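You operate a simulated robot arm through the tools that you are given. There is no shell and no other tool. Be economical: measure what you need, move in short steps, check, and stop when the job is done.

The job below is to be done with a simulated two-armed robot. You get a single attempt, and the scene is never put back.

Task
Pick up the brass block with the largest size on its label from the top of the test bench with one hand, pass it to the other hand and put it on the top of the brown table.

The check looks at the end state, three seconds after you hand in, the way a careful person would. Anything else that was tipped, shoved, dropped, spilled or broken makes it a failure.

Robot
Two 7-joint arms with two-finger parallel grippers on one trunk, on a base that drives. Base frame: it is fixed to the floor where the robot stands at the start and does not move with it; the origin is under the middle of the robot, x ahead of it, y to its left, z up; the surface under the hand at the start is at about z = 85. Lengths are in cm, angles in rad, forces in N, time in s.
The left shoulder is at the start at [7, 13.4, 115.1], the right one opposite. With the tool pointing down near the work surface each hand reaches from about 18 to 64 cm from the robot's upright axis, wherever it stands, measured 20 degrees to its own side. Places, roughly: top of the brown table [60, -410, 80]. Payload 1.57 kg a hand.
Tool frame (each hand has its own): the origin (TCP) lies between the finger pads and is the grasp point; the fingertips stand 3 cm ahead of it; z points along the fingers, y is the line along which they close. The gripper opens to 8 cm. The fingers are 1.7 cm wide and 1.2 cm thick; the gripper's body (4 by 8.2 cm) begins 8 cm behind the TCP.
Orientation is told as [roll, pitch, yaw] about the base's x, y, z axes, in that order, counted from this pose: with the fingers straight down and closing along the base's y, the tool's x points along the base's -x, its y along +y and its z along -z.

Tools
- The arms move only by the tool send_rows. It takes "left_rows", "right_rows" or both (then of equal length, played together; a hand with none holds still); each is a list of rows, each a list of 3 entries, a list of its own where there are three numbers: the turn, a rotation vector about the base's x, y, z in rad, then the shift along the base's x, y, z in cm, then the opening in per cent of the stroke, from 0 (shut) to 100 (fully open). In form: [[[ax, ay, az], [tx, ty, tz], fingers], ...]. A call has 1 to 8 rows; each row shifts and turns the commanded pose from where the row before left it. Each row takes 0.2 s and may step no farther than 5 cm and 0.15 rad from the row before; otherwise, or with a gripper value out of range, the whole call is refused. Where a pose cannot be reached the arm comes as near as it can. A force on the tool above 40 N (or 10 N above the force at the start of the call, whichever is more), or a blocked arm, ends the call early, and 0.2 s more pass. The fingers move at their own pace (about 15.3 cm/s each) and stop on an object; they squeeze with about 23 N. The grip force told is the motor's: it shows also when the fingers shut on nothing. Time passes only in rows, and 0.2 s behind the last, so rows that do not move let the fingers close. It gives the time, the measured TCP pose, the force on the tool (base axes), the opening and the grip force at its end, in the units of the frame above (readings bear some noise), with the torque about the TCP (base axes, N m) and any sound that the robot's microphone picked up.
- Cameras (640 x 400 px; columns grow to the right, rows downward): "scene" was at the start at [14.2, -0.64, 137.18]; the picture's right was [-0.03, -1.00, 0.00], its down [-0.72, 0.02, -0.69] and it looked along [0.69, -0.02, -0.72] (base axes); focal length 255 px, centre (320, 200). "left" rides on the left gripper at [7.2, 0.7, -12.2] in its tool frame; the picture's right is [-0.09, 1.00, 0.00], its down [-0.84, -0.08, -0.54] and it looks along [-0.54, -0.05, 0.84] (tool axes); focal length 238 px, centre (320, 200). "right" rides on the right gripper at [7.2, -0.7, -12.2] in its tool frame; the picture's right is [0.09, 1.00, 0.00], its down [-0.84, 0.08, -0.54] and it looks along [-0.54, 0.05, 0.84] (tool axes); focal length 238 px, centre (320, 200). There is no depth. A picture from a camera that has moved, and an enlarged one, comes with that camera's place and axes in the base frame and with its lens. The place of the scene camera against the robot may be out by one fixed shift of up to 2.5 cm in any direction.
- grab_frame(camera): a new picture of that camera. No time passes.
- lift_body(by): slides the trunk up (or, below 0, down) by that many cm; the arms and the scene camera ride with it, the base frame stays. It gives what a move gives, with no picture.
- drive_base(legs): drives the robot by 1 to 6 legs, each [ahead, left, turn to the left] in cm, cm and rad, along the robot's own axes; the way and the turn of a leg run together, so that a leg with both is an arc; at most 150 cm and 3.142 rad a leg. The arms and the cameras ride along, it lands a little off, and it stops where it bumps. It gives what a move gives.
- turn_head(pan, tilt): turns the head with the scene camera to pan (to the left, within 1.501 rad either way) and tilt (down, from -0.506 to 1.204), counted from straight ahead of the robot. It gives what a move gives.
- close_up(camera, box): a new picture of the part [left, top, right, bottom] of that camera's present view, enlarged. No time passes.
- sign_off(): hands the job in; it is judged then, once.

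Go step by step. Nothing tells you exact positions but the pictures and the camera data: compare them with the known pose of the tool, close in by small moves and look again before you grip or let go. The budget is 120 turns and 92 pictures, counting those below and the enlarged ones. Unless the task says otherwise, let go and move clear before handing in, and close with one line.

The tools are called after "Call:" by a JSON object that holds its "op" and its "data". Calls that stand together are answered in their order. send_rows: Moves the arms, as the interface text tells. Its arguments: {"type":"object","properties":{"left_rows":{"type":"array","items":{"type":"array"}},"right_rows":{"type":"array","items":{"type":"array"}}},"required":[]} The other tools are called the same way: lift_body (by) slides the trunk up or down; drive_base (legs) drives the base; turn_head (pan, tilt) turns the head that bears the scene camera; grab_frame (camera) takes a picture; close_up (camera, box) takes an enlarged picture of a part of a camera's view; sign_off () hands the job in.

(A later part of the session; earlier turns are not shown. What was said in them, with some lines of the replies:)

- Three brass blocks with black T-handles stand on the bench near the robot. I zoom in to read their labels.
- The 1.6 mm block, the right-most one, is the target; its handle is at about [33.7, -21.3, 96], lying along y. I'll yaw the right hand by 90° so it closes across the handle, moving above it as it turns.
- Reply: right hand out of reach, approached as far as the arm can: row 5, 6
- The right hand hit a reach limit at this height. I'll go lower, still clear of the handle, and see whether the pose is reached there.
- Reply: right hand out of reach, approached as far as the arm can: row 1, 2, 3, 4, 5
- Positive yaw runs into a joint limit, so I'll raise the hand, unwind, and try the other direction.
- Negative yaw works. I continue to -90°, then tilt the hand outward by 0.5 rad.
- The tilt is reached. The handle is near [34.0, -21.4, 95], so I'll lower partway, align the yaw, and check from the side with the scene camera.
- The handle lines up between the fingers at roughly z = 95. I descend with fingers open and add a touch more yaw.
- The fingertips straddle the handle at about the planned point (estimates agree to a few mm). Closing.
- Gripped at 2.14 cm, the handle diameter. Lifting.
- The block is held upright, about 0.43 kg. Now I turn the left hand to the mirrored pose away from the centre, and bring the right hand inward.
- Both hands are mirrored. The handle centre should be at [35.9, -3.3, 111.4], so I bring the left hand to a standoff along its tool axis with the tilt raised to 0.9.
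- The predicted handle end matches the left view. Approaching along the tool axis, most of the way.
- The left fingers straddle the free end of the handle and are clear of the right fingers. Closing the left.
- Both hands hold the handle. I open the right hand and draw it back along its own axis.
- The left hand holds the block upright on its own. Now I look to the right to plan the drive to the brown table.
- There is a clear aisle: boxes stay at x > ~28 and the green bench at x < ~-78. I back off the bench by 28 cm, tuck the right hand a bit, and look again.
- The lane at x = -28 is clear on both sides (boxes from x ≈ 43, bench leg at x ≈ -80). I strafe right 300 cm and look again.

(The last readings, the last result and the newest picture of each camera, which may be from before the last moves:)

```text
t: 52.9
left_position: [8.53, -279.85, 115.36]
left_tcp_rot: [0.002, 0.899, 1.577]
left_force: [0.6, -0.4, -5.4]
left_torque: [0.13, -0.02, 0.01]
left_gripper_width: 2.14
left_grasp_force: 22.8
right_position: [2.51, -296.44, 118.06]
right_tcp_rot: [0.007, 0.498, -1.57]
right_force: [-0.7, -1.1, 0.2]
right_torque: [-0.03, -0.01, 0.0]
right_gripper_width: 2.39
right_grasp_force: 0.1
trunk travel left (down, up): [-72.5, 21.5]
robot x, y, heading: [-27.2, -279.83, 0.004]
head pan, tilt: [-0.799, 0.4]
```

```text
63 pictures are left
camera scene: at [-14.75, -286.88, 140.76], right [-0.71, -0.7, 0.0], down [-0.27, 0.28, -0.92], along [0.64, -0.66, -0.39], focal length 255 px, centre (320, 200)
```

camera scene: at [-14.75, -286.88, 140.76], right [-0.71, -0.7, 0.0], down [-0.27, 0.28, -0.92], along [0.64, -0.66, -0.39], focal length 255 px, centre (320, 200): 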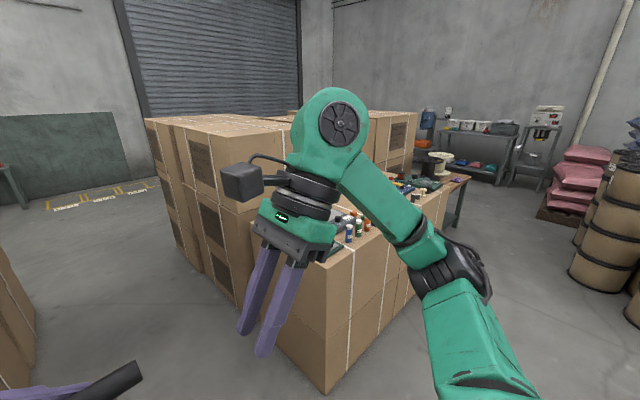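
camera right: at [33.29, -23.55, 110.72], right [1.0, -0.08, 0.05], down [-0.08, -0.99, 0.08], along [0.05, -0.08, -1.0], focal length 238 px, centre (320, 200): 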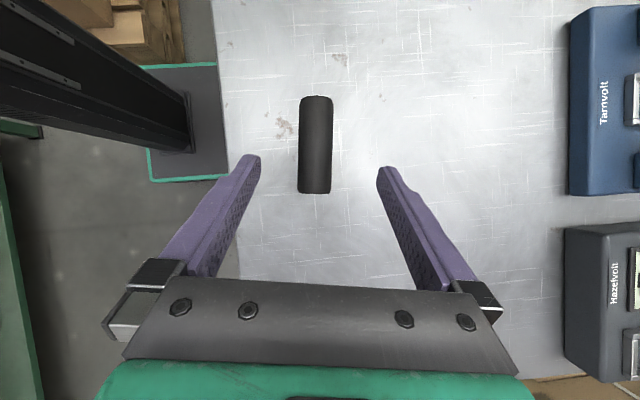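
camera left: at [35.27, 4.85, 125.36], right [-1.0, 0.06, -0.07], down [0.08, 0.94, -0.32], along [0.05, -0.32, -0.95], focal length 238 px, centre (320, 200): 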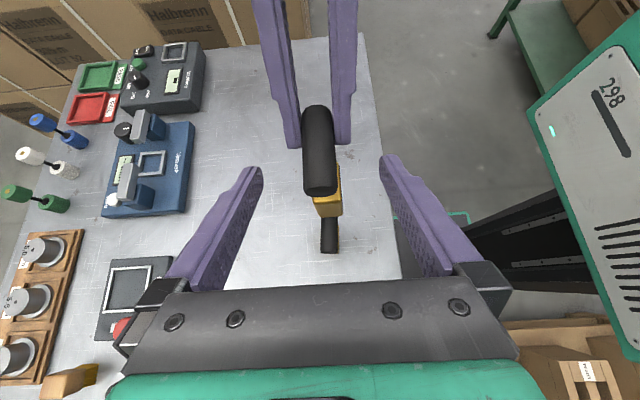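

There's a box stack with items at x > 40, and a table with legs further on. I drive on and look again.

Call:
{"op": "drive_base", "data": {"legs": [[0, -90, 0]]}}

Call:
{"op": "turn_head", "data": {"pan": -0.5, "tilt": 0.5}}

Call:
{"op": "grab_frame", "data": {"camera": "scene"}}

Call:
{"op": "turn_head", "data": {"pan": 0.1, "tilt": 0.5}}

Call:
{"op": "grab_frame", "data": {"camera": "scene"}}

```text
t: 57.6
left_position: [9.12, -368.82, 115.2]
left_tcp_rot: [0.0, 0.899, 1.58]
left_force: [-0.7, 0.0, -3.8]
left_torque: [0.11, 0.0, -0.01]
left_gripper_width: 2.17
left_grasp_force: 22.8
right_position: [3.22, -385.29, 118.06]
right_tcp_rot: [0.007, 0.497, -1.566]
right_force: [-0.4, 0.2, 0.6]
right_torque: [-0.01, -0.01, 0.02]
right_gripper_width: 2.4
right_grasp_force: 0.2
trunk travel left (down, up): [-72.5, 21.5]
robot x, y, heading: [-26.94, -369.21, 0.013]
head pan, tilt: [-0.799, 0.4]
```

```text
t: 58.4
left_position: [9.1, -369.06, 115.27]
left_tcp_rot: [0.0, 0.9, 1.581]
left_force: [-1.0, 0.2, -5.3]
left_torque: [0.13, -0.01, 0.01]
left_gripper_width: 2.17
left_grasp_force: 22.7
right_position: [3.15, -385.49, 117.94]
right_tcp_rot: [0.007, 0.499, -1.566]
right_force: [0.0, 0.3, 0.1]
right_torque: [-0.02, 0.0, -0.01]
right_gripper_width: 2.39
right_grasp_force: 0.0
trunk travel left (down, up): [-72.5, 21.5]
robot x, y, heading: [-26.86, -369.25, 0.01]
head pan, tilt: [-0.499, 0.499]
```

```text
62 pictures are left
camera scene: at [-12.63, -373.78, 139.84], right [-0.47, -0.88, 0.0], down [-0.42, 0.23, -0.88], along [0.77, -0.41, -0.48], focal length 255 px, centre (320, 200)
```

scene: 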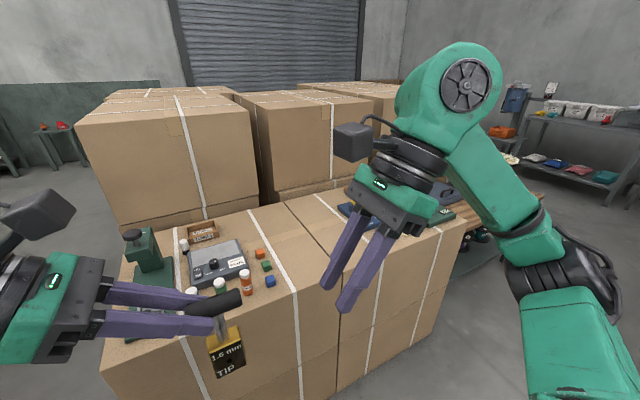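

```text
t: 59.4
left_position: [9.21, -368.98, 115.36]
left_tcp_rot: [0.001, 0.899, 1.579]
left_force: [0.6, -0.2, -4.7]
left_torque: [0.13, 0.01, 0.0]
left_gripper_width: 2.15
left_grasp_force: 23.2
right_position: [3.12, -385.46, 118.02]
right_tcp_rot: [0.007, 0.5, -1.567]
right_force: [-0.2, 0.2, -0.4]
right_torque: [0.0, -0.03, 0.01]
right_gripper_width: 2.41
right_grasp_force: 0.0
trunk travel left (down, up): [-72.5, 21.5]
robot x, y, heading: [-26.88, -368.82, 0.009]
head pan, tilt: [0.099, 0.499]
```

```text
61 pictures are left
camera scene: at [-11.6, -368.5, 139.84], right [0.11, -0.99, 0.0], down [-0.48, -0.05, -0.88], along [0.87, 0.09, -0.48], focal length 255 px, centre (320, 200)
```

scene: 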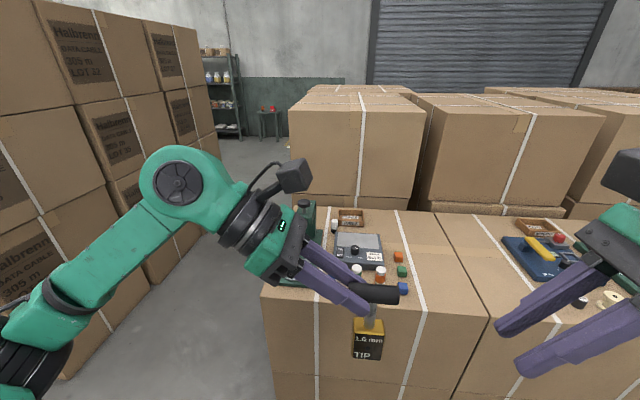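

Directly ahead, the cartons with items on top match the stated place [60, -410, 80], but a wood-topped table may stand further along. I drive a little further to settle which is the brown table.

Call:
{"op": "drive_base", "data": {"legs": [[0, -80, 0]]}}

Call:
{"op": "turn_head", "data": {"pan": -0.9, "tilt": 0.4}}

Call:
{"op": "grab_frame", "data": {"camera": "scene"}}

Call:
{"op": "turn_head", "data": {"pan": 0.35, "tilt": 0.5}}

Call:
{"op": "grab_frame", "data": {"camera": "scene"}}

```text
t: 63.6
left_position: [9.74, -448.91, 115.33]
left_tcp_rot: [0.001, 0.899, 1.578]
left_force: [0.0, -0.3, -5.1]
left_torque: [0.14, -0.04, -0.02]
left_gripper_width: 2.16
left_grasp_force: 23.5
right_position: [3.78, -465.23, 117.92]
right_tcp_rot: [0.006, 0.497, -1.566]
right_force: [0.3, -0.2, 1.2]
right_torque: [-0.02, -0.01, 0.01]
right_gripper_width: 2.41
right_grasp_force: 0.1
trunk travel left (down, up): [-72.5, 21.5]
robot x, y, heading: [-26.51, -449.03, 0.002]
head pan, tilt: [0.099, 0.499]
```

```text
t: 64.9
left_position: [9.72, -448.85, 115.32]
left_tcp_rot: [0.0, 0.9, 1.579]
left_force: [-1.2, -0.3, -4.1]
left_torque: [0.13, -0.02, 0.02]
left_gripper_width: 2.15
left_grasp_force: 22.7
right_position: [3.78, -465.43, 118.01]
right_tcp_rot: [0.006, 0.499, -1.569]
right_force: [-0.6, 0.0, 0.9]
right_torque: [0.02, -0.02, 0.0]
right_gripper_width: 2.39
right_grasp_force: 0.1
trunk travel left (down, up): [-72.5, 21.5]
robot x, y, heading: [-26.32, -448.39, 0.004]
head pan, tilt: [-0.901, 0.4]
```

```text
60 pictures are left
camera scene: at [-14.21, -456.52, 140.75], right [-0.78, -0.63, 0.0], down [-0.24, 0.3, -0.92], along [0.58, -0.72, -0.39], focal length 255 px, centre (320, 200)
```

scene: 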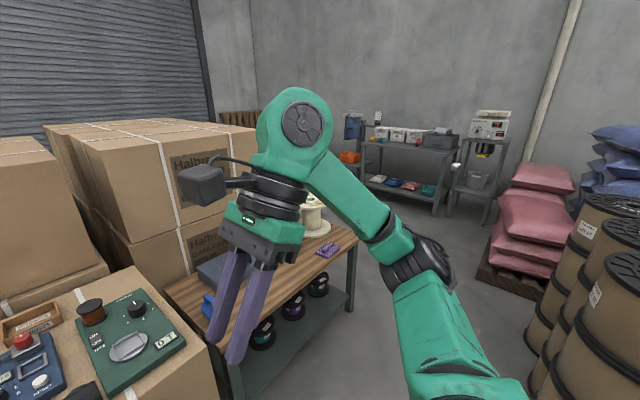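

```text
t: 66.3
left_position: [9.73, -448.75, 115.25]
left_tcp_rot: [0.0, 0.898, 1.581]
left_force: [0.3, -0.4, -4.1]
left_torque: [0.17, -0.03, 0.0]
left_gripper_width: 2.17
left_grasp_force: 23.7
right_position: [3.78, -465.32, 117.96]
right_tcp_rot: [0.006, 0.499, -1.568]
right_force: [0.4, -0.2, -0.3]
right_torque: [0.01, 0.02, -0.03]
right_gripper_width: 2.43
right_grasp_force: 0.0
trunk travel left (down, up): [-72.5, 21.5]
robot x, y, heading: [-26.19, -449.02, 0.008]
head pan, tilt: [0.351, 0.499]
```

```text
59 pictures are left
camera scene: at [-11.5, -446.12, 139.84], right [0.35, -0.94, 0.0], down [-0.45, -0.17, -0.88], along [0.82, 0.31, -0.48], focal length 255 px, centre (320, 200)
```

scene: 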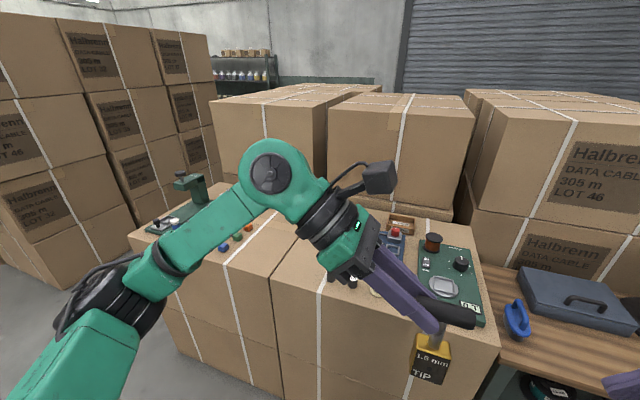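

The cartons' top (x 40–80, y -347 to -473, z ≈ 79) matches the stated brown table in all three coordinates; the wood-topped one is near y ≈ -520 and much lower (~60). I go back to y ≈ -400 and look down onto it for a free spot.

Call:
{"op": "drive_base", "data": {"legs": [[0, 50, 0], [18, 0, 0]]}}

Call:
{"op": "turn_head", "data": {"pan": 0, "tilt": 0.7}}

Call:
{"op": "grab_frame", "data": {"camera": "scene"}}

Call:
{"op": "grab_frame", "data": {"camera": "left"}}

```text
t: 70.4
left_position: [26.93, -398.91, 115.42]
left_tcp_rot: [-0.004, 0.898, 1.574]
left_force: [-1.0, -1.5, -4.3]
left_torque: [0.13, -0.02, -0.02]
left_gripper_width: 2.16
left_grasp_force: 22.8
right_position: [21.09, -415.43, 118.12]
right_tcp_rot: [0.011, 0.5, -1.567]
right_force: [0.3, 0.3, 0.0]
right_torque: [0.02, 0.0, 0.0]
right_gripper_width: 2.39
right_grasp_force: 0.0
trunk travel left (down, up): [-72.5, 21.5]
robot x, y, heading: [-8.58, -398.93, 0.009]
head pan, tilt: [0.351, 0.499]
```

```text
t: 71.2
left_position: [27.18, -399.05, 115.24]
left_tcp_rot: [0.001, 0.9, 1.578]
left_force: [0.2, -0.3, -4.8]
left_torque: [0.13, -0.03, -0.01]
left_gripper_width: 2.12
left_grasp_force: 23.3
right_position: [21.26, -415.46, 117.94]
right_tcp_rot: [0.006, 0.498, -1.566]
right_force: [0.2, 0.8, 0.7]
right_torque: [0.0, 0.0, 0.01]
right_gripper_width: 2.4
right_grasp_force: 0.1
trunk travel left (down, up): [-72.5, 21.5]
robot x, y, heading: [-8.79, -399.01, 0.004]
head pan, tilt: [0.0, 0.7]
```

```text
58 pictures are left
camera scene: at [5.99, -399.33, 138.07], right [0.01, -1.0, 0.0], down [-0.64, 0.0, -0.76], along [0.76, 0.01, -0.64], focal length 255 px, centre (320, 200)
```

scene: 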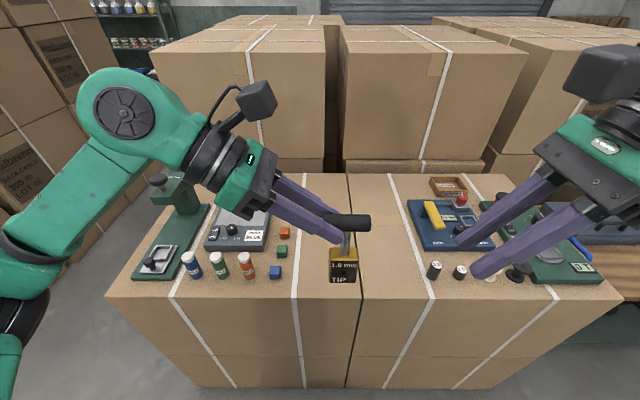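

```text
57 pictures are left
camera left: at [26.56, -393.93, 128.34], right [-1.0, 0.05, -0.07], down [0.07, 0.95, -0.32], along [0.05, -0.32, -0.95], focal length 238 px, centre (320, 200)
```

left: 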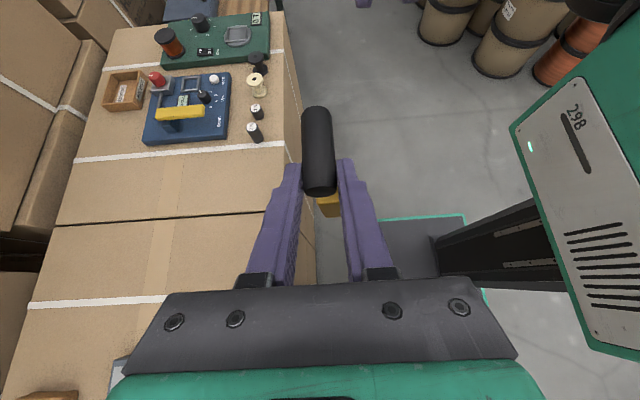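

Free patch on the left middle carton: around [54, -401], between the strap and the seam. I drive 15 cm nearer, then reach the left arm forward 12 cm while staying high.

Call:
{"op": "drive_base", "data": {"legs": [[15, 0, 0]]}}

Call:
{"op": "send_rows", "data": {"left_rows": [[[0, 0, 0], [1.5, 0.2, -1], 0], [[0, 0, 0], [2, 0.2, -1], 0], [[0, 0, 0], [2, 0.2, -2], 0], [[0, 0, 0], [2, 0.2, -2], 0], [[0, 0, 0], [2, 0.2, -2], 0], [[0, 0, 0], [2, 0, -1], 0], [[0, 0, 0], [0.5, 0, -1], 0], [[0, 0, 0], [0, 0, 0], 0]]}}

Call:
{"op": "grab_frame", "data": {"camera": "scene"}}

Call:
{"op": "grab_frame", "data": {"camera": "left"}}

```text
t: 72.6
left_position: [42.01, -398.98, 115.4]
left_tcp_rot: [-0.003, 0.898, 1.573]
left_force: [-0.7, 0.6, -4.3]
left_torque: [0.11, -0.03, 0.03]
left_gripper_width: 2.16
left_grasp_force: 23.3
right_position: [35.95, -415.3, 118.03]
right_tcp_rot: [0.012, 0.5, -1.566]
right_force: [0.3, -0.3, 0.6]
right_torque: [0.03, 0.01, 0.0]
right_gripper_width: 2.4
right_grasp_force: 0.0
trunk travel left (down, up): [-72.5, 21.5]
robot x, y, heading: [6.14, -399.06, 0.007]
head pan, tilt: [0.0, 0.7]
```

```text
t: 74.4
left_position: [53.99, -397.85, 105.26]
left_tcp_rot: [0.0, 0.9, 1.578]
left_force: [-0.4, -0.5, -4.8]
left_torque: [0.14, -0.03, 0.02]
left_gripper_width: 2.15
left_grasp_force: 23.2
right_position: [36.13, -415.38, 117.95]
right_tcp_rot: [0.007, 0.498, -1.568]
right_force: [0.5, -0.2, 0.2]
right_torque: [0.01, -0.03, -0.01]
right_gripper_width: 2.38
right_grasp_force: 0.0
trunk travel left (down, up): [-72.5, 21.5]
robot x, y, heading: [6.24, -398.72, 0.002]
head pan, tilt: [0.0, 0.7]
```

```text
56 pictures are left
camera scene: at [20.92, -399.25, 138.07], right [0.01, -1.0, 0.0], down [-0.64, 0.0, -0.76], along [0.76, 0.0, -0.64], focal length 255 px, centre (320, 200)
```

scene: 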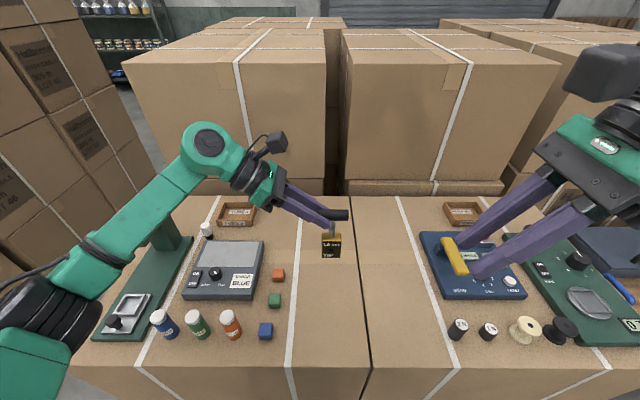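

```text
55 pictures are left
camera left: at [53.43, -392.84, 118.3], right [-1.0, 0.05, -0.07], down [0.07, 0.95, -0.32], along [0.05, -0.32, -0.95], focal length 238 px, centre (320, 200)
```

left: 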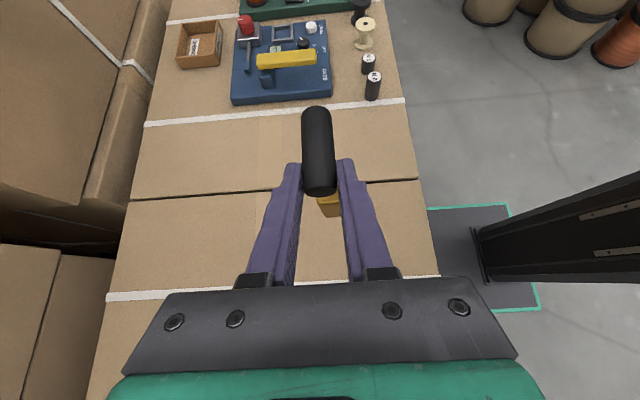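

The block hovers over the free patch. I lower 6 cm and check the forearm's clearance over the bottles on the left.

Call:
{"op": "send_rows", "data": {"left_rows": [[[0, 0, 0], [0, 0, -2], 0], [[0, 0, 0], [0, 0, -2], 0], [[0, 0, 0], [0, 0, -2], 0], [[0, 0, 0], [0, 0, 0], 0]]}}

Call:
{"op": "turn_head", "data": {"pan": 0.6, "tilt": 0.9}}

Call:
{"op": "grab_frame", "data": {"camera": "scene"}}

Call:
{"op": "grab_frame", "data": {"camera": "right"}}

```text
t: 75.4
left_position: [54.06, -397.97, 99.22]
left_tcp_rot: [0.001, 0.898, 1.577]
left_force: [-0.1, -0.1, -4.8]
left_torque: [0.14, -0.01, -0.01]
left_gripper_width: 2.14
left_grasp_force: 22.4
right_position: [36.18, -415.31, 117.93]
right_tcp_rot: [0.009, 0.498, -1.569]
right_force: [-0.1, -0.2, -0.3]
right_torque: [0.0, 0.04, -0.01]
right_gripper_width: 2.41
right_grasp_force: 0.0
trunk travel left (down, up): [-72.5, 21.5]
robot x, y, heading: [6.43, -398.95, 0.006]
head pan, tilt: [0.0, 0.7]
```

```text
t: 76.4
left_position: [54.22, -398.02, 99.35]
left_tcp_rot: [0.001, 0.9, 1.578]
left_force: [0.2, 0.4, -4.4]
left_torque: [0.12, -0.05, 0.06]
left_gripper_width: 2.17
left_grasp_force: 23.1
right_position: [36.15, -415.37, 117.88]
right_tcp_rot: [0.007, 0.5, -1.567]
right_force: [-0.2, 0.2, 0.1]
right_torque: [0.01, -0.01, -0.03]
right_gripper_width: 2.39
right_grasp_force: 0.0
trunk travel left (down, up): [-72.5, 21.5]
robot x, y, heading: [6.03, -399.16, 0.008]
head pan, tilt: [0.6, 0.901]
```

```text
54 pictures are left
camera scene: at [18.65, -395.02, 136.46], right [0.57, -0.82, 0.0], down [-0.64, -0.45, -0.62], along [0.51, 0.35, -0.78], focal length 255 px, centre (320, 200)
```

scene: 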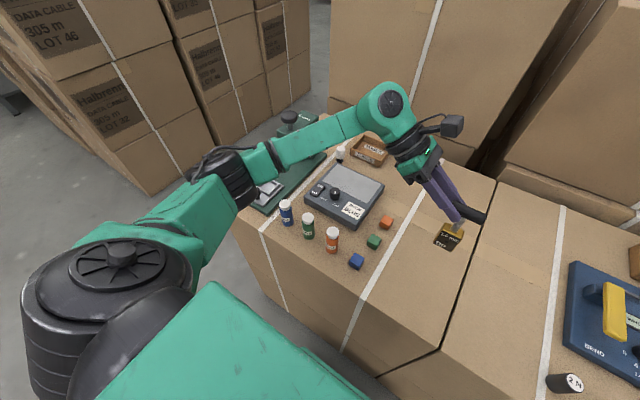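

```text
53 pictures are left
camera right: at [35.43, -414.96, 132.26], right [1.0, 0.08, 0.05], down [0.08, -0.99, 0.08], along [0.06, -0.07, -1.0], focal length 238 px, centre (320, 200)
```

right: 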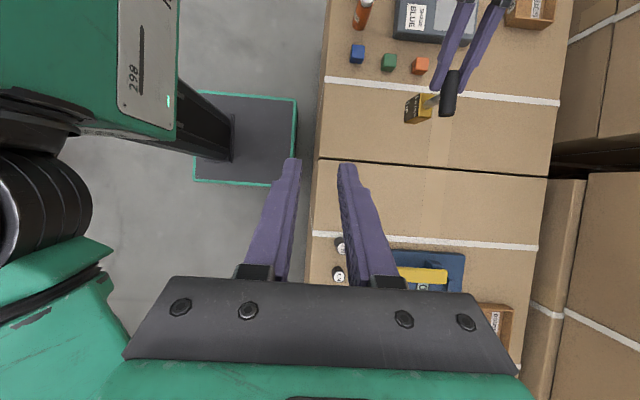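

The forearm looks well above the bottles. Lowering 4 cm more and rechecking.

Call:
{"op": "send_rows", "data": {"left_rows": [[[0, 0, 0], [0, 0, -1.5], 0], [[0, 0, 0], [0, 0, -1.5], 0], [[0, 0, 0], [0, 0, -1.3], 0], [[0, 0, 0], [0, 0, 0], 0]]}}

Call:
{"op": "grab_frame", "data": {"camera": "scene"}}

Call:
{"op": "close_up", "data": {"camera": "right", "box": [380, 50, 500, 140]}}

```text
t: 77.4
left_position: [54.19, -397.85, 95.1]
left_tcp_rot: [0.0, 0.899, 1.58]
left_force: [-0.3, 0.5, -4.5]
left_torque: [0.15, 0.01, 0.02]
left_gripper_width: 2.14
left_grasp_force: 23.0
right_position: [36.13, -415.3, 118.14]
right_tcp_rot: [0.008, 0.499, -1.568]
right_force: [0.2, 0.6, -0.7]
right_torque: [0.0, 0.04, 0.02]
right_gripper_width: 2.4
right_grasp_force: 0.1
trunk travel left (down, up): [-72.5, 21.5]
robot x, y, heading: [6.0, -399.08, 0.009]
head pan, tilt: [0.6, 0.901]
```

```text
52 pictures are left
camera scene: at [18.63, -395.01, 136.45], right [0.57, -0.82, 0.0], down [-0.64, -0.45, -0.62], along [0.51, 0.35, -0.78], focal length 255 px, centre (320, 200)
```

scene: 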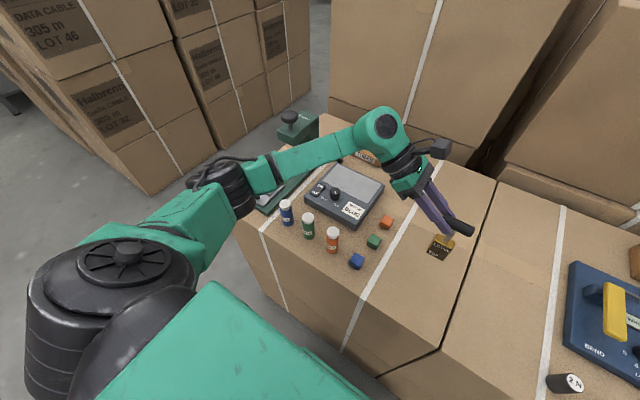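

```text
4.44 times, centred on (440, 95) of right
camera zoom: at [35.42, -414.96, 132.26], right [1.0, 0.08, 0.05], down [0.08, -0.99, 0.08], along [0.06, -0.07, -1.0], focal length 1059 px, centre (-213, 667)
```

zoom: 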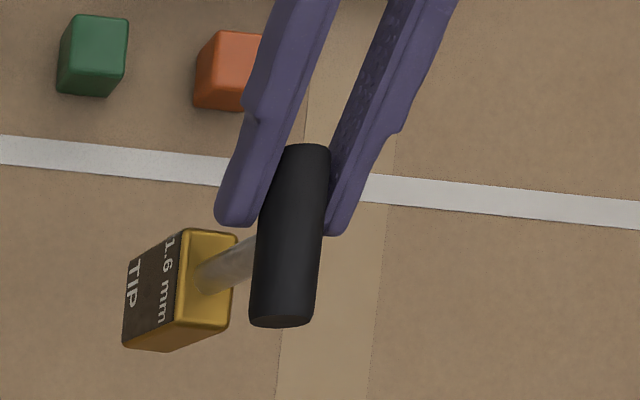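

To check the elbow's height above the press and bottles, I take a second view from a different head angle.

Call:
{"op": "turn_head", "data": {"pan": 1.4, "tilt": 0.8}}

Call:
{"op": "grab_frame", "data": {"camera": "scene"}}

```text
t: 78.5
left_position: [54.13, -397.88, 94.85]
left_tcp_rot: [0.0, 0.9, 1.577]
left_force: [-0.1, -0.9, -4.9]
left_torque: [0.14, 0.01, 0.01]
left_gripper_width: 2.17
left_grasp_force: 22.7
right_position: [36.21, -415.25, 118.05]
right_tcp_rot: [0.006, 0.498, -1.567]
right_force: [-0.6, -0.1, -0.8]
right_torque: [0.02, 0.0, 0.02]
right_gripper_width: 2.38
right_grasp_force: 0.1
trunk travel left (down, up): [-72.5, 21.5]
robot x, y, heading: [6.13, -399.2, 0.003]
head pan, tilt: [1.4, 0.799]
```

```text
50 pictures are left
camera scene: at [13.77, -391.36, 137.25], right [0.99, -0.17, 0.0], down [-0.12, -0.71, -0.7], along [0.11, 0.69, -0.72], focal length 255 px, centre (320, 200)
```

scene: 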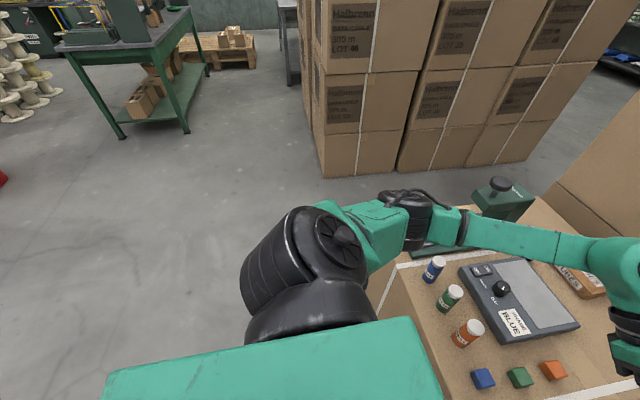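

The elbow is at about [32, -369, 107], well clear of everything. Now I lower slowly until the force shows contact.

Call:
{"op": "send_rows", "data": {"left_rows": [[[0, 0, 0], [0, 0, -0.6], 0], [[0, 0, 0], [0, 0, -0.6], 0], [[0, 0, 0], [0, 0, -0.6], 0], [[0, 0, 0], [0, 0, -0.4], 0], [[0, 0, 0], [0, 0, 0], 0]]}}

Call:
{"op": "turn_head", "data": {"pan": 0.3, "tilt": 0.8}}

Call:
{"op": "close_up", "data": {"camera": "scene", "box": [300, 130, 460, 270]}}

```text
t: 79.7
left_position: [54.28, -397.9, 92.78]
left_tcp_rot: [0.001, 0.899, 1.577]
left_force: [-0.3, 0.3, -5.0]
left_torque: [0.14, -0.02, 0.02]
left_gripper_width: 2.16
left_grasp_force: 23.5
right_position: [36.19, -415.4, 117.99]
right_tcp_rot: [0.007, 0.499, -1.569]
right_force: [-0.4, -0.7, 0.4]
right_torque: [-0.01, 0.03, -0.01]
right_gripper_width: 2.4
right_grasp_force: 0.1
trunk travel left (down, up): [-72.5, 21.5]
robot x, y, heading: [6.32, -399.21, 0.006]
head pan, tilt: [1.4, 0.799]
```

```text
t: 81.0
left_position: [54.16, -398.01, 92.81]
left_tcp_rot: [-0.001, 0.898, 1.577]
left_force: [-0.2, 0.4, -3.6]
left_torque: [0.17, -0.04, -0.03]
left_gripper_width: 2.14
left_grasp_force: 22.9
right_position: [36.19, -415.26, 118.12]
right_tcp_rot: [0.01, 0.5, -1.568]
right_force: [-0.5, 0.1, 0.2]
right_torque: [0.01, -0.01, -0.04]
right_gripper_width: 2.38
right_grasp_force: 0.1
trunk travel left (down, up): [-72.5, 21.5]
robot x, y, heading: [6.56, -399.01, 0.006]
head pan, tilt: [0.3, 0.799]
```

```text
2.86 times, centred on (380, 200) of scene
camera zoom: at [20.13, -396.87, 137.24], right [0.3, -0.95, 0.0], down [-0.68, -0.22, -0.7], along [0.66, 0.21, -0.72], focal length 728 px, centre (149, 200)
```

zoom: 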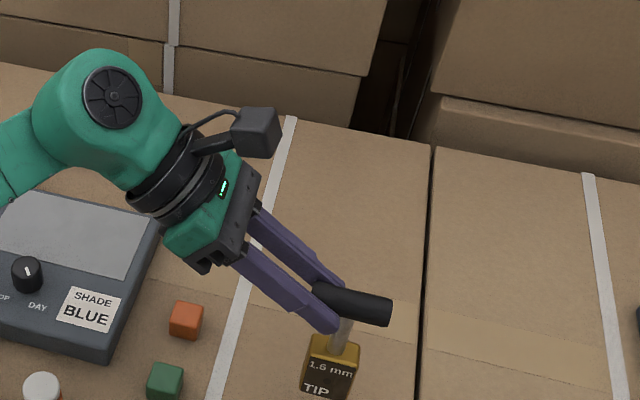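

Call:
{"op": "send_rows", "data": {"left_rows": [[[0, 0, 0], [0, 0, -0.4], 0], [[0, 0, 0], [0, 0, -0.4], 0], [[0, 0, 0], [0, 0, 0], 0]]}}

Call:
{"op": "close_up", "data": {"camera": "scene", "box": [340, 200, 440, 290]}}

```text
t: 81.8
left_position: [54.27, -398.02, 92.02]
left_tcp_rot: [0.002, 0.899, 1.578]
left_force: [0.3, -0.3, -4.1]
left_torque: [0.14, 0.02, 0.01]
left_gripper_width: 2.14
left_grasp_force: 22.8
right_position: [36.19, -415.41, 118.04]
right_tcp_rot: [0.007, 0.498, -1.567]
right_force: [0.5, -0.9, -0.8]
right_torque: [0.02, -0.02, 0.01]
right_gripper_width: 2.38
right_grasp_force: 0.1
trunk travel left (down, up): [-72.5, 21.5]
robot x, y, heading: [6.48, -398.85, 0.008]
head pan, tilt: [0.3, 0.799]
```

```text
4.44 times, centred on (390, 245) of scene
camera zoom: at [20.12, -396.88, 137.24], right [0.3, -0.95, 0.0], down [-0.68, -0.22, -0.7], along [0.66, 0.21, -0.72], focal length 1133 px, centre (9, 0)
```

zoom: 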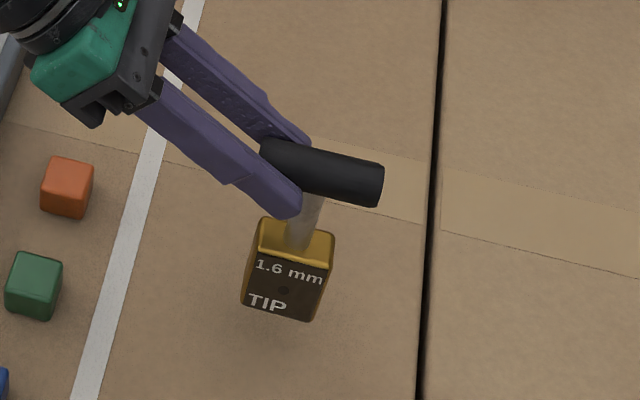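

Call:
{"op": "send_rows", "data": {"left_rows": [[[0, 0, 0], [0, 0, -0.3], 0], [[0, 0, 0], [0, 0, -0.3], 0], [[0, 0, 0], [0, 0, 0], 0]]}}

```text
t: 82.6
left_position: [54.13, -397.96, 91.44]
left_tcp_rot: [0.0, 0.898, 1.578]
left_force: [0.7, -0.1, -3.9]
left_torque: [0.15, 0.0, -0.02]
left_gripper_width: 2.17
left_grasp_force: 22.9
right_position: [36.2, -415.34, 118.03]
right_tcp_rot: [0.008, 0.499, -1.567]
right_force: [-0.7, 0.0, -0.4]
right_torque: [-0.03, 0.0, 0.01]
right_gripper_width: 2.41
right_grasp_force: 0.1
trunk travel left (down, up): [-72.5, 21.5]
robot x, y, heading: [6.02, -399.18, 0.008]
head pan, tilt: [0.3, 0.799]
```

Call:
{"op": "send_rows", "data": {"left_rows": [[[0, 0, 0], [0, 0, -0.3], 0], [[0, 0, 0], [0, 0, -0.3], 0], [[0, 0, 0], [0, 0, 0], 0]]}}

Call:
{"op": "close_up", "data": {"camera": "scene", "box": [340, 200, 440, 290]}}

```text
t: 83.4
left_position: [54.14, -398.01, 90.82]
left_tcp_rot: [0.0, 0.899, 1.578]
left_force: [0.0, 0.8, -4.1]
left_torque: [0.12, -0.02, -0.01]
left_gripper_width: 2.13
left_grasp_force: 22.7
right_position: [36.24, -415.33, 117.99]
right_tcp_rot: [0.007, 0.5, -1.564]
right_force: [0.0, 0.1, 0.8]
right_torque: [-0.02, -0.02, 0.01]
right_gripper_width: 2.39
right_grasp_force: 0.1
trunk travel left (down, up): [-72.5, 21.5]
robot x, y, heading: [6.26, -398.79, 0.007]
head pan, tilt: [0.3, 0.799]
```

```text
4.44 times, centred on (390, 245) of scene
camera zoom: at [20.13, -396.88, 137.24], right [0.3, -0.95, 0.0], down [-0.68, -0.22, -0.7], along [0.66, 0.21, -0.72], focal length 1133 px, centre (9, 0)
```

zoom: 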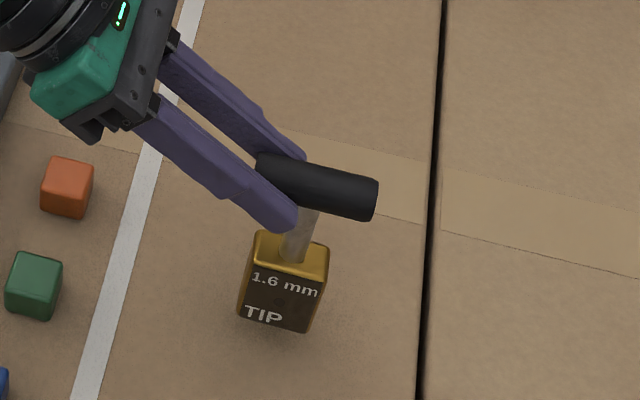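

Call:
{"op": "send_rows", "data": {"left_rows": [[[0, 0, 0], [0, 0, -0.25], 0], [[0, 0, 0], [0, 0, -0.25], 0], [[0, 0, 0], [0, 0, 0], 0]]}}

Call:
{"op": "send_rows", "data": {"left_rows": [[[0, 0, 0], [0, 0, -0.25], 0], [[0, 0, 0], [0, 0, -0.15], 0], [[0, 0, 0], [0, 0, 0], 0]]}}

```text
t: 84.2
left_position: [54.17, -397.84, 90.13]
left_tcp_rot: [0.0, 0.898, 1.577]
left_force: [-1.1, -0.1, -5.9]
left_torque: [0.12, -0.04, 0.0]
left_gripper_width: 2.16
left_grasp_force: 22.6
right_position: [36.18, -415.33, 117.95]
right_tcp_rot: [0.005, 0.498, -1.567]
right_force: [-0.9, -0.1, -1.0]
right_torque: [0.03, 0.0, 0.05]
right_gripper_width: 2.38
right_grasp_force: 0.1
trunk travel left (down, up): [-72.5, 21.5]
robot x, y, heading: [6.28, -399.1, 0.005]
head pan, tilt: [0.3, 0.799]
```

```text
t: 85.0
left_position: [54.24, -397.79, 89.88]
left_tcp_rot: [0.0, 0.898, 1.579]
left_force: [-0.4, 0.2, -4.5]
left_torque: [0.12, -0.02, 0.02]
left_gripper_width: 2.17
left_grasp_force: 23.0
right_position: [36.13, -415.37, 117.99]
right_tcp_rot: [0.007, 0.499, -1.567]
right_force: [0.7, 0.1, 0.6]
right_torque: [-0.02, 0.01, -0.02]
right_gripper_width: 2.41
right_grasp_force: 0.0
trunk travel left (down, up): [-72.5, 21.5]
robot x, y, heading: [6.23, -398.7, 0.007]
head pan, tilt: [0.3, 0.799]
```

Call:
{"op": "send_rows", "data": {"left_rows": [[[0, 0, 0], [0, 0, -0.2], 0], [[0, 0, 0], [0, 0, -0.2], 0], [[0, 0, 0], [0, 0, 0], 0]]}}

Call:
{"op": "close_up", "data": {"camera": "scene", "box": [360, 240, 430, 290]}}

Call:
{"op": "close_up", "data": {"camera": "right", "box": [380, 50, 500, 140]}}

```text
t: 85.8
left_position: [54.16, -397.98, 89.51]
left_tcp_rot: [0.0, 0.9, 1.578]
left_force: [0.1, -0.3, -4.7]
left_torque: [0.13, -0.01, 0.02]
left_gripper_width: 2.16
left_grasp_force: 23.1
right_position: [36.2, -415.22, 118.02]
right_tcp_rot: [0.009, 0.499, -1.567]
right_force: [0.5, -0.4, -0.4]
right_torque: [-0.02, 0.01, -0.02]
right_gripper_width: 2.39
right_grasp_force: 0.1
trunk travel left (down, up): [-72.5, 21.5]
robot x, y, heading: [6.35, -398.78, 0.008]
head pan, tilt: [0.3, 0.799]
```

```text
8.00 times, centred on (395, 265) of scene
camera zoom: at [20.13, -396.88, 137.24], right [0.3, -0.95, 0.0], down [-0.68, -0.22, -0.7], along [0.66, 0.21, -0.72], focal length 2039 px, centre (-280, -320)
```

zoom: 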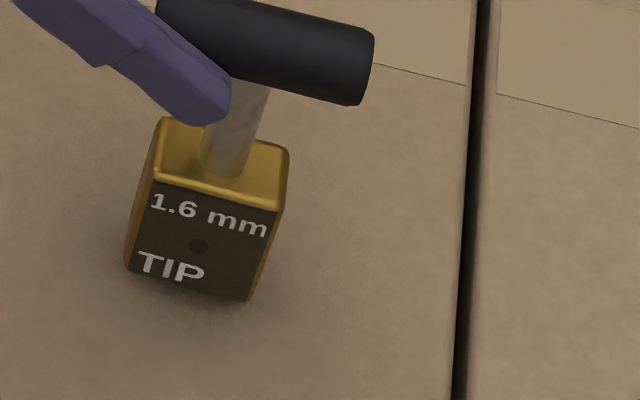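

```text
4.44 times, centred on (440, 95) of right
camera zoom: at [35.42, -414.96, 132.26], right [1.0, 0.08, 0.05], down [0.08, -0.99, 0.08], along [0.06, -0.07, -1.0], focal length 1059 px, centre (-213, 667)
```

zoom: 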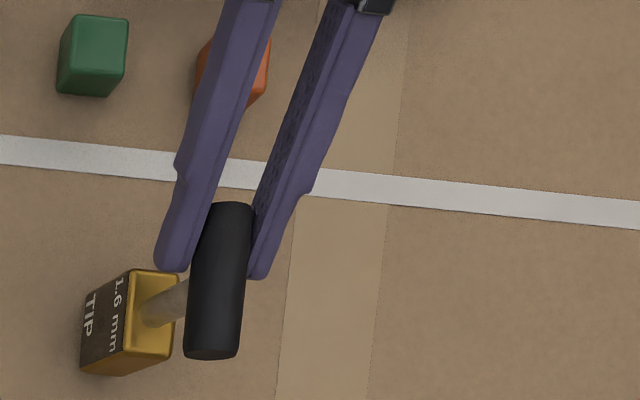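

Call:
{"op": "send_rows", "data": {"left_rows": [[[0, 0, 0], [0, 0, -0.2], 0], [[0, 0, 0], [0, 0, -0.2], 0], [[0, 0, 0], [0, 0, 0], 0]]}}

Call:
{"op": "close_up", "data": {"camera": "scene", "box": [360, 240, 430, 290]}}

```text
t: 86.6
left_position: [54.16, -397.93, 89.13]
left_tcp_rot: [0.002, 0.899, 1.577]
left_force: [-0.2, 0.4, -3.7]
left_torque: [0.11, -0.05, 0.04]
left_gripper_width: 2.15
left_grasp_force: 23.3
right_position: [36.2, -415.3, 118.0]
right_tcp_rot: [0.008, 0.501, -1.567]
right_force: [0.7, 1.3, 0.0]
right_torque: [-0.02, 0.0, 0.02]
right_gripper_width: 2.41
right_grasp_force: 0.0
trunk travel left (down, up): [-72.5, 21.5]
robot x, y, heading: [6.31, -399.02, 0.008]
head pan, tilt: [0.3, 0.799]
```

```text
8.00 times, centred on (395, 265) of scene
camera zoom: at [20.13, -396.88, 137.24], right [0.3, -0.95, 0.0], down [-0.68, -0.22, -0.7], along [0.66, 0.21, -0.72], focal length 2039 px, centre (-280, -320)
```

zoom: 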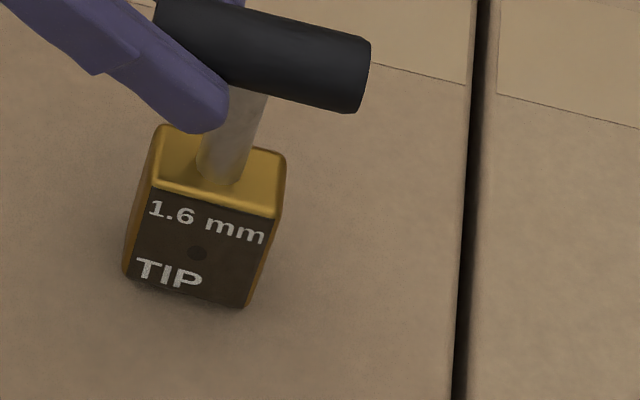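

Call:
{"op": "send_rows", "data": {"left_rows": [[[0, 0, 0], [0, 0, -0.2], 0], [[0, 0, 0], [0, 0, -0.2], 0], [[0, 0, 0], [0, 0, 0], 0]]}}

Call:
{"op": "close_up", "data": {"camera": "scene", "box": [360, 240, 430, 290]}}

```text
t: 87.4
left_position: [54.08, -397.85, 88.97]
left_tcp_rot: [-0.009, 0.902, 1.573]
left_force: [1.9, 1.4, 8.3]
left_torque: [-0.34, -0.22, 0.06]
left_gripper_width: 2.14
left_grasp_force: 22.8
right_position: [35.97, -415.16, 118.08]
right_tcp_rot: [0.008, 0.499, -1.566]
right_force: [0.7, 0.3, 0.6]
right_torque: [-0.02, 0.0, 0.03]
right_gripper_width: 2.4
right_grasp_force: 0.0
trunk travel left (down, up): [-72.5, 21.5]
robot x, y, heading: [6.06, -398.68, 0.003]
head pan, tilt: [0.3, 0.799]
```

```text
8.00 times, centred on (395, 265) of scene
camera zoom: at [19.93, -396.81, 137.28], right [0.3, -0.95, 0.0], down [-0.68, -0.22, -0.7], along [0.67, 0.21, -0.72], focal length 2039 px, centre (-280, -320)
```

zoom: 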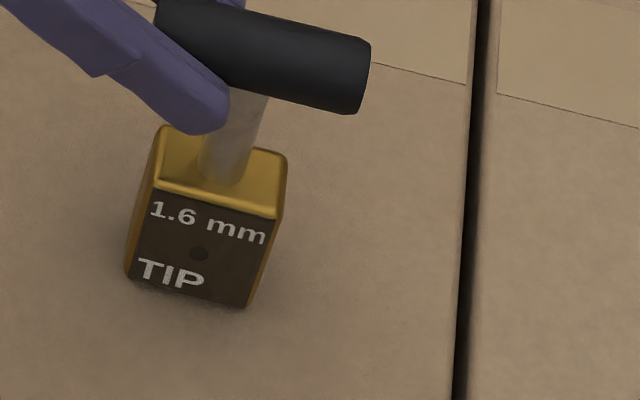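

Contact: the force flipped to +8 N. I relax slightly upward, then open and hold still.

Call:
{"op": "send_rows", "data": {"left_rows": [[[0, 0, 0], [0, 0, 0.2], 0], [[0, 0, 0], [0, 0, 0], 0]]}}

```text
t: 88.0
left_position: [54.01, -397.97, 88.98]
left_tcp_rot: [-0.003, 0.898, 1.577]
left_force: [1.9, 1.0, 6.4]
left_torque: [-0.31, -0.22, 0.08]
left_gripper_width: 2.15
left_grasp_force: 23.7
right_position: [36.04, -415.25, 118.01]
right_tcp_rot: [0.008, 0.496, -1.566]
right_force: [0.0, -0.2, 0.4]
right_torque: [0.0, -0.01, 0.0]
right_gripper_width: 2.39
right_grasp_force: 0.0
trunk travel left (down, up): [-72.5, 21.5]
robot x, y, heading: [6.65, -398.9, 0.008]
head pan, tilt: [0.3, 0.799]
```

Call:
{"op": "send_rows", "data": {"left_rows": [[[0, 0, 0], [0, 0, 0.15], 0], [[0, 0, 0], [0, 0, 0], 0]]}}

```text
t: 88.6
left_position: [53.97, -398.01, 89.01]
left_tcp_rot: [0.003, 0.897, 1.577]
left_force: [-0.1, -0.4, -1.4]
left_torque: [-0.25, -0.08, 0.02]
left_gripper_width: 2.12
left_grasp_force: 22.6
right_position: [36.08, -415.35, 117.99]
right_tcp_rot: [0.009, 0.499, -1.569]
right_force: [0.8, -0.7, -0.4]
right_torque: [0.05, 0.01, 0.0]
right_gripper_width: 2.38
right_grasp_force: 0.0
trunk travel left (down, up): [-72.5, 21.5]
robot x, y, heading: [6.4, -398.77, 0.004]
head pan, tilt: [0.3, 0.799]
```

Nearly unloaded and still resting on the surface. Opening slowly.

Call:
{"op": "send_rows", "data": {"left_rows": [[[0, 0, 0], [0, 0, 0], 30], [[0, 0, 0], [0, 0, 0], 50], [[0, 0, 0], [0, 0, 0], 80], [[0, 0, 0], [0, 0, 0], 90], [[0, 0, 0], [0, 0, 0], 90]]}}

Call:
{"op": "close_up", "data": {"camera": "scene", "box": [340, 200, 440, 290]}}

```text
t: 89.8
left_position: [54.09, -397.93, 89.02]
left_tcp_rot: [0.0, 0.899, 1.576]
left_force: [0.0, 0.6, 0.0]
left_torque: [0.01, 0.01, 0.0]
left_gripper_width: 7.2
left_grasp_force: 0.1
right_position: [36.06, -415.29, 118.02]
right_tcp_rot: [0.009, 0.5, -1.566]
right_force: [-0.1, -0.1, -1.4]
right_torque: [0.01, 0.01, 0.02]
right_gripper_width: 2.38
right_grasp_force: 0.1
trunk travel left (down, up): [-72.5, 21.5]
robot x, y, heading: [6.18, -398.68, 0.005]
head pan, tilt: [0.3, 0.799]
```

```text
4.44 times, centred on (390, 245) of scene
camera zoom: at [20.05, -396.88, 137.25], right [0.3, -0.95, 0.0], down [-0.68, -0.22, -0.7], along [0.66, 0.21, -0.72], focal length 1133 px, centre (9, 0)
```

zoom: 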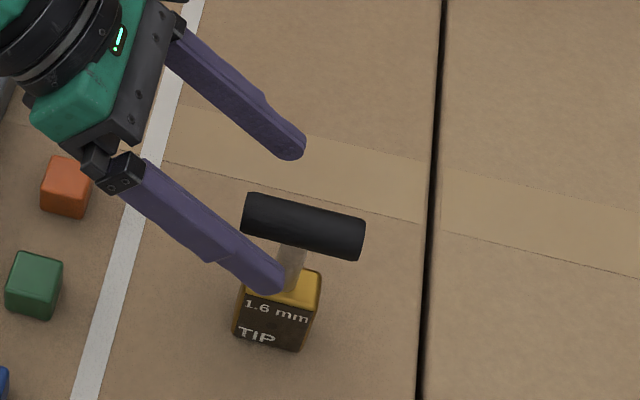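

The block stands freely. I withdraw along the tool axis, then up.

Call:
{"op": "send_rows", "data": {"left_rows": [[[0, 0, 0], [0, 1.17, 0.93], 90], [[0, 0, 0], [0, 1.56, 1.24], 90], [[0, 0, 0], [0, 1.56, 1.24], 90], [[0, 0, 0], [0, 0, 3], 90], [[0, 0, 0], [0, 0, 4], 90], [[0, 0, 0], [0, 0, 4], 90], [[0, 0, 0], [0, 0, 4], 90], [[0, 0, 0], [0, 0, 0], 90]]}}

Call:
{"op": "grab_frame", "data": {"camera": "scene"}}

Call:
{"op": "close_up", "data": {"camera": "right", "box": [320, 0, 560, 160]}}

```text
t: 91.6
left_position: [54.12, -393.53, 107.43]
left_tcp_rot: [0.001, 0.899, 1.578]
left_force: [0.4, 0.3, 0.4]
left_torque: [0.03, 0.02, 0.01]
left_gripper_width: 7.19
left_grasp_force: 0.0
right_position: [36.1, -415.26, 118.0]
right_tcp_rot: [0.009, 0.497, -1.567]
right_force: [-0.5, 0.8, -0.4]
right_torque: [0.02, 0.0, -0.04]
right_gripper_width: 2.39
right_grasp_force: 0.2
trunk travel left (down, up): [-72.5, 21.5]
robot x, y, heading: [6.13, -399.14, 0.009]
head pan, tilt: [0.3, 0.799]
```

```text
41 pictures are left
camera scene: at [20.06, -396.85, 137.25], right [0.3, -0.95, 0.0], down [-0.68, -0.22, -0.7], along [0.66, 0.21, -0.72], focal length 255 px, centre (320, 200)
```

scene: 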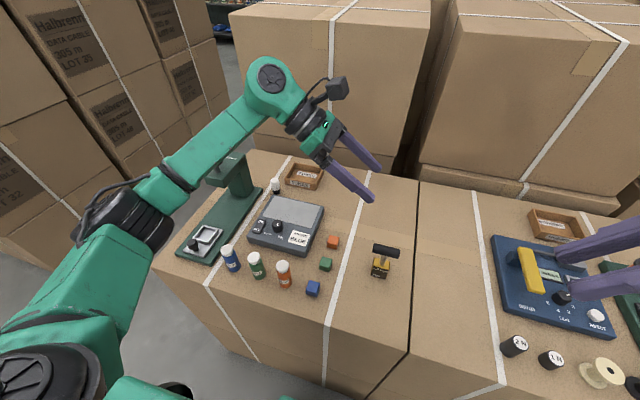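

```text
2.50 times, centred on (440, 80) of right
camera zoom: at [35.36, -414.93, 132.28], right [1.0, 0.08, 0.05], down [0.08, -0.99, 0.08], along [0.06, -0.07, -1.0], focal length 596 px, centre (20, 500)
```

zoom: 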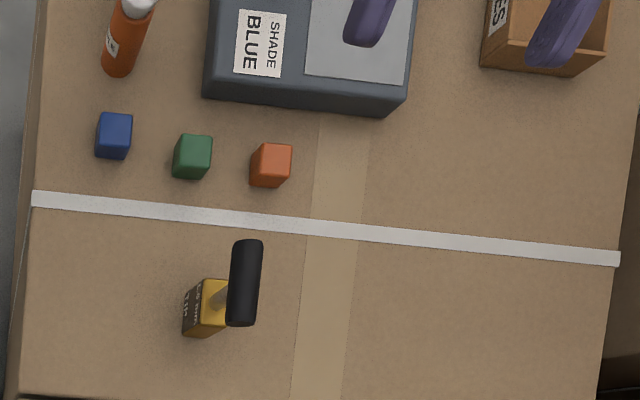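

The block stands upright in free space on the brown table, both hands are clear, and the other items are where they were. Handing in.

Call:
{"op": "sign_off", "data": {}}

```text
The job is handed in.
```

The 1.6 mm block, the largest of the three, was picked up with the right hand, passed to the left, and now stands upright on the table at about [54, -401]. I took the brown table to be the carton-built one, since its top matches the given place [60, -410, 80]; a lower wood-topped table stands nearby.
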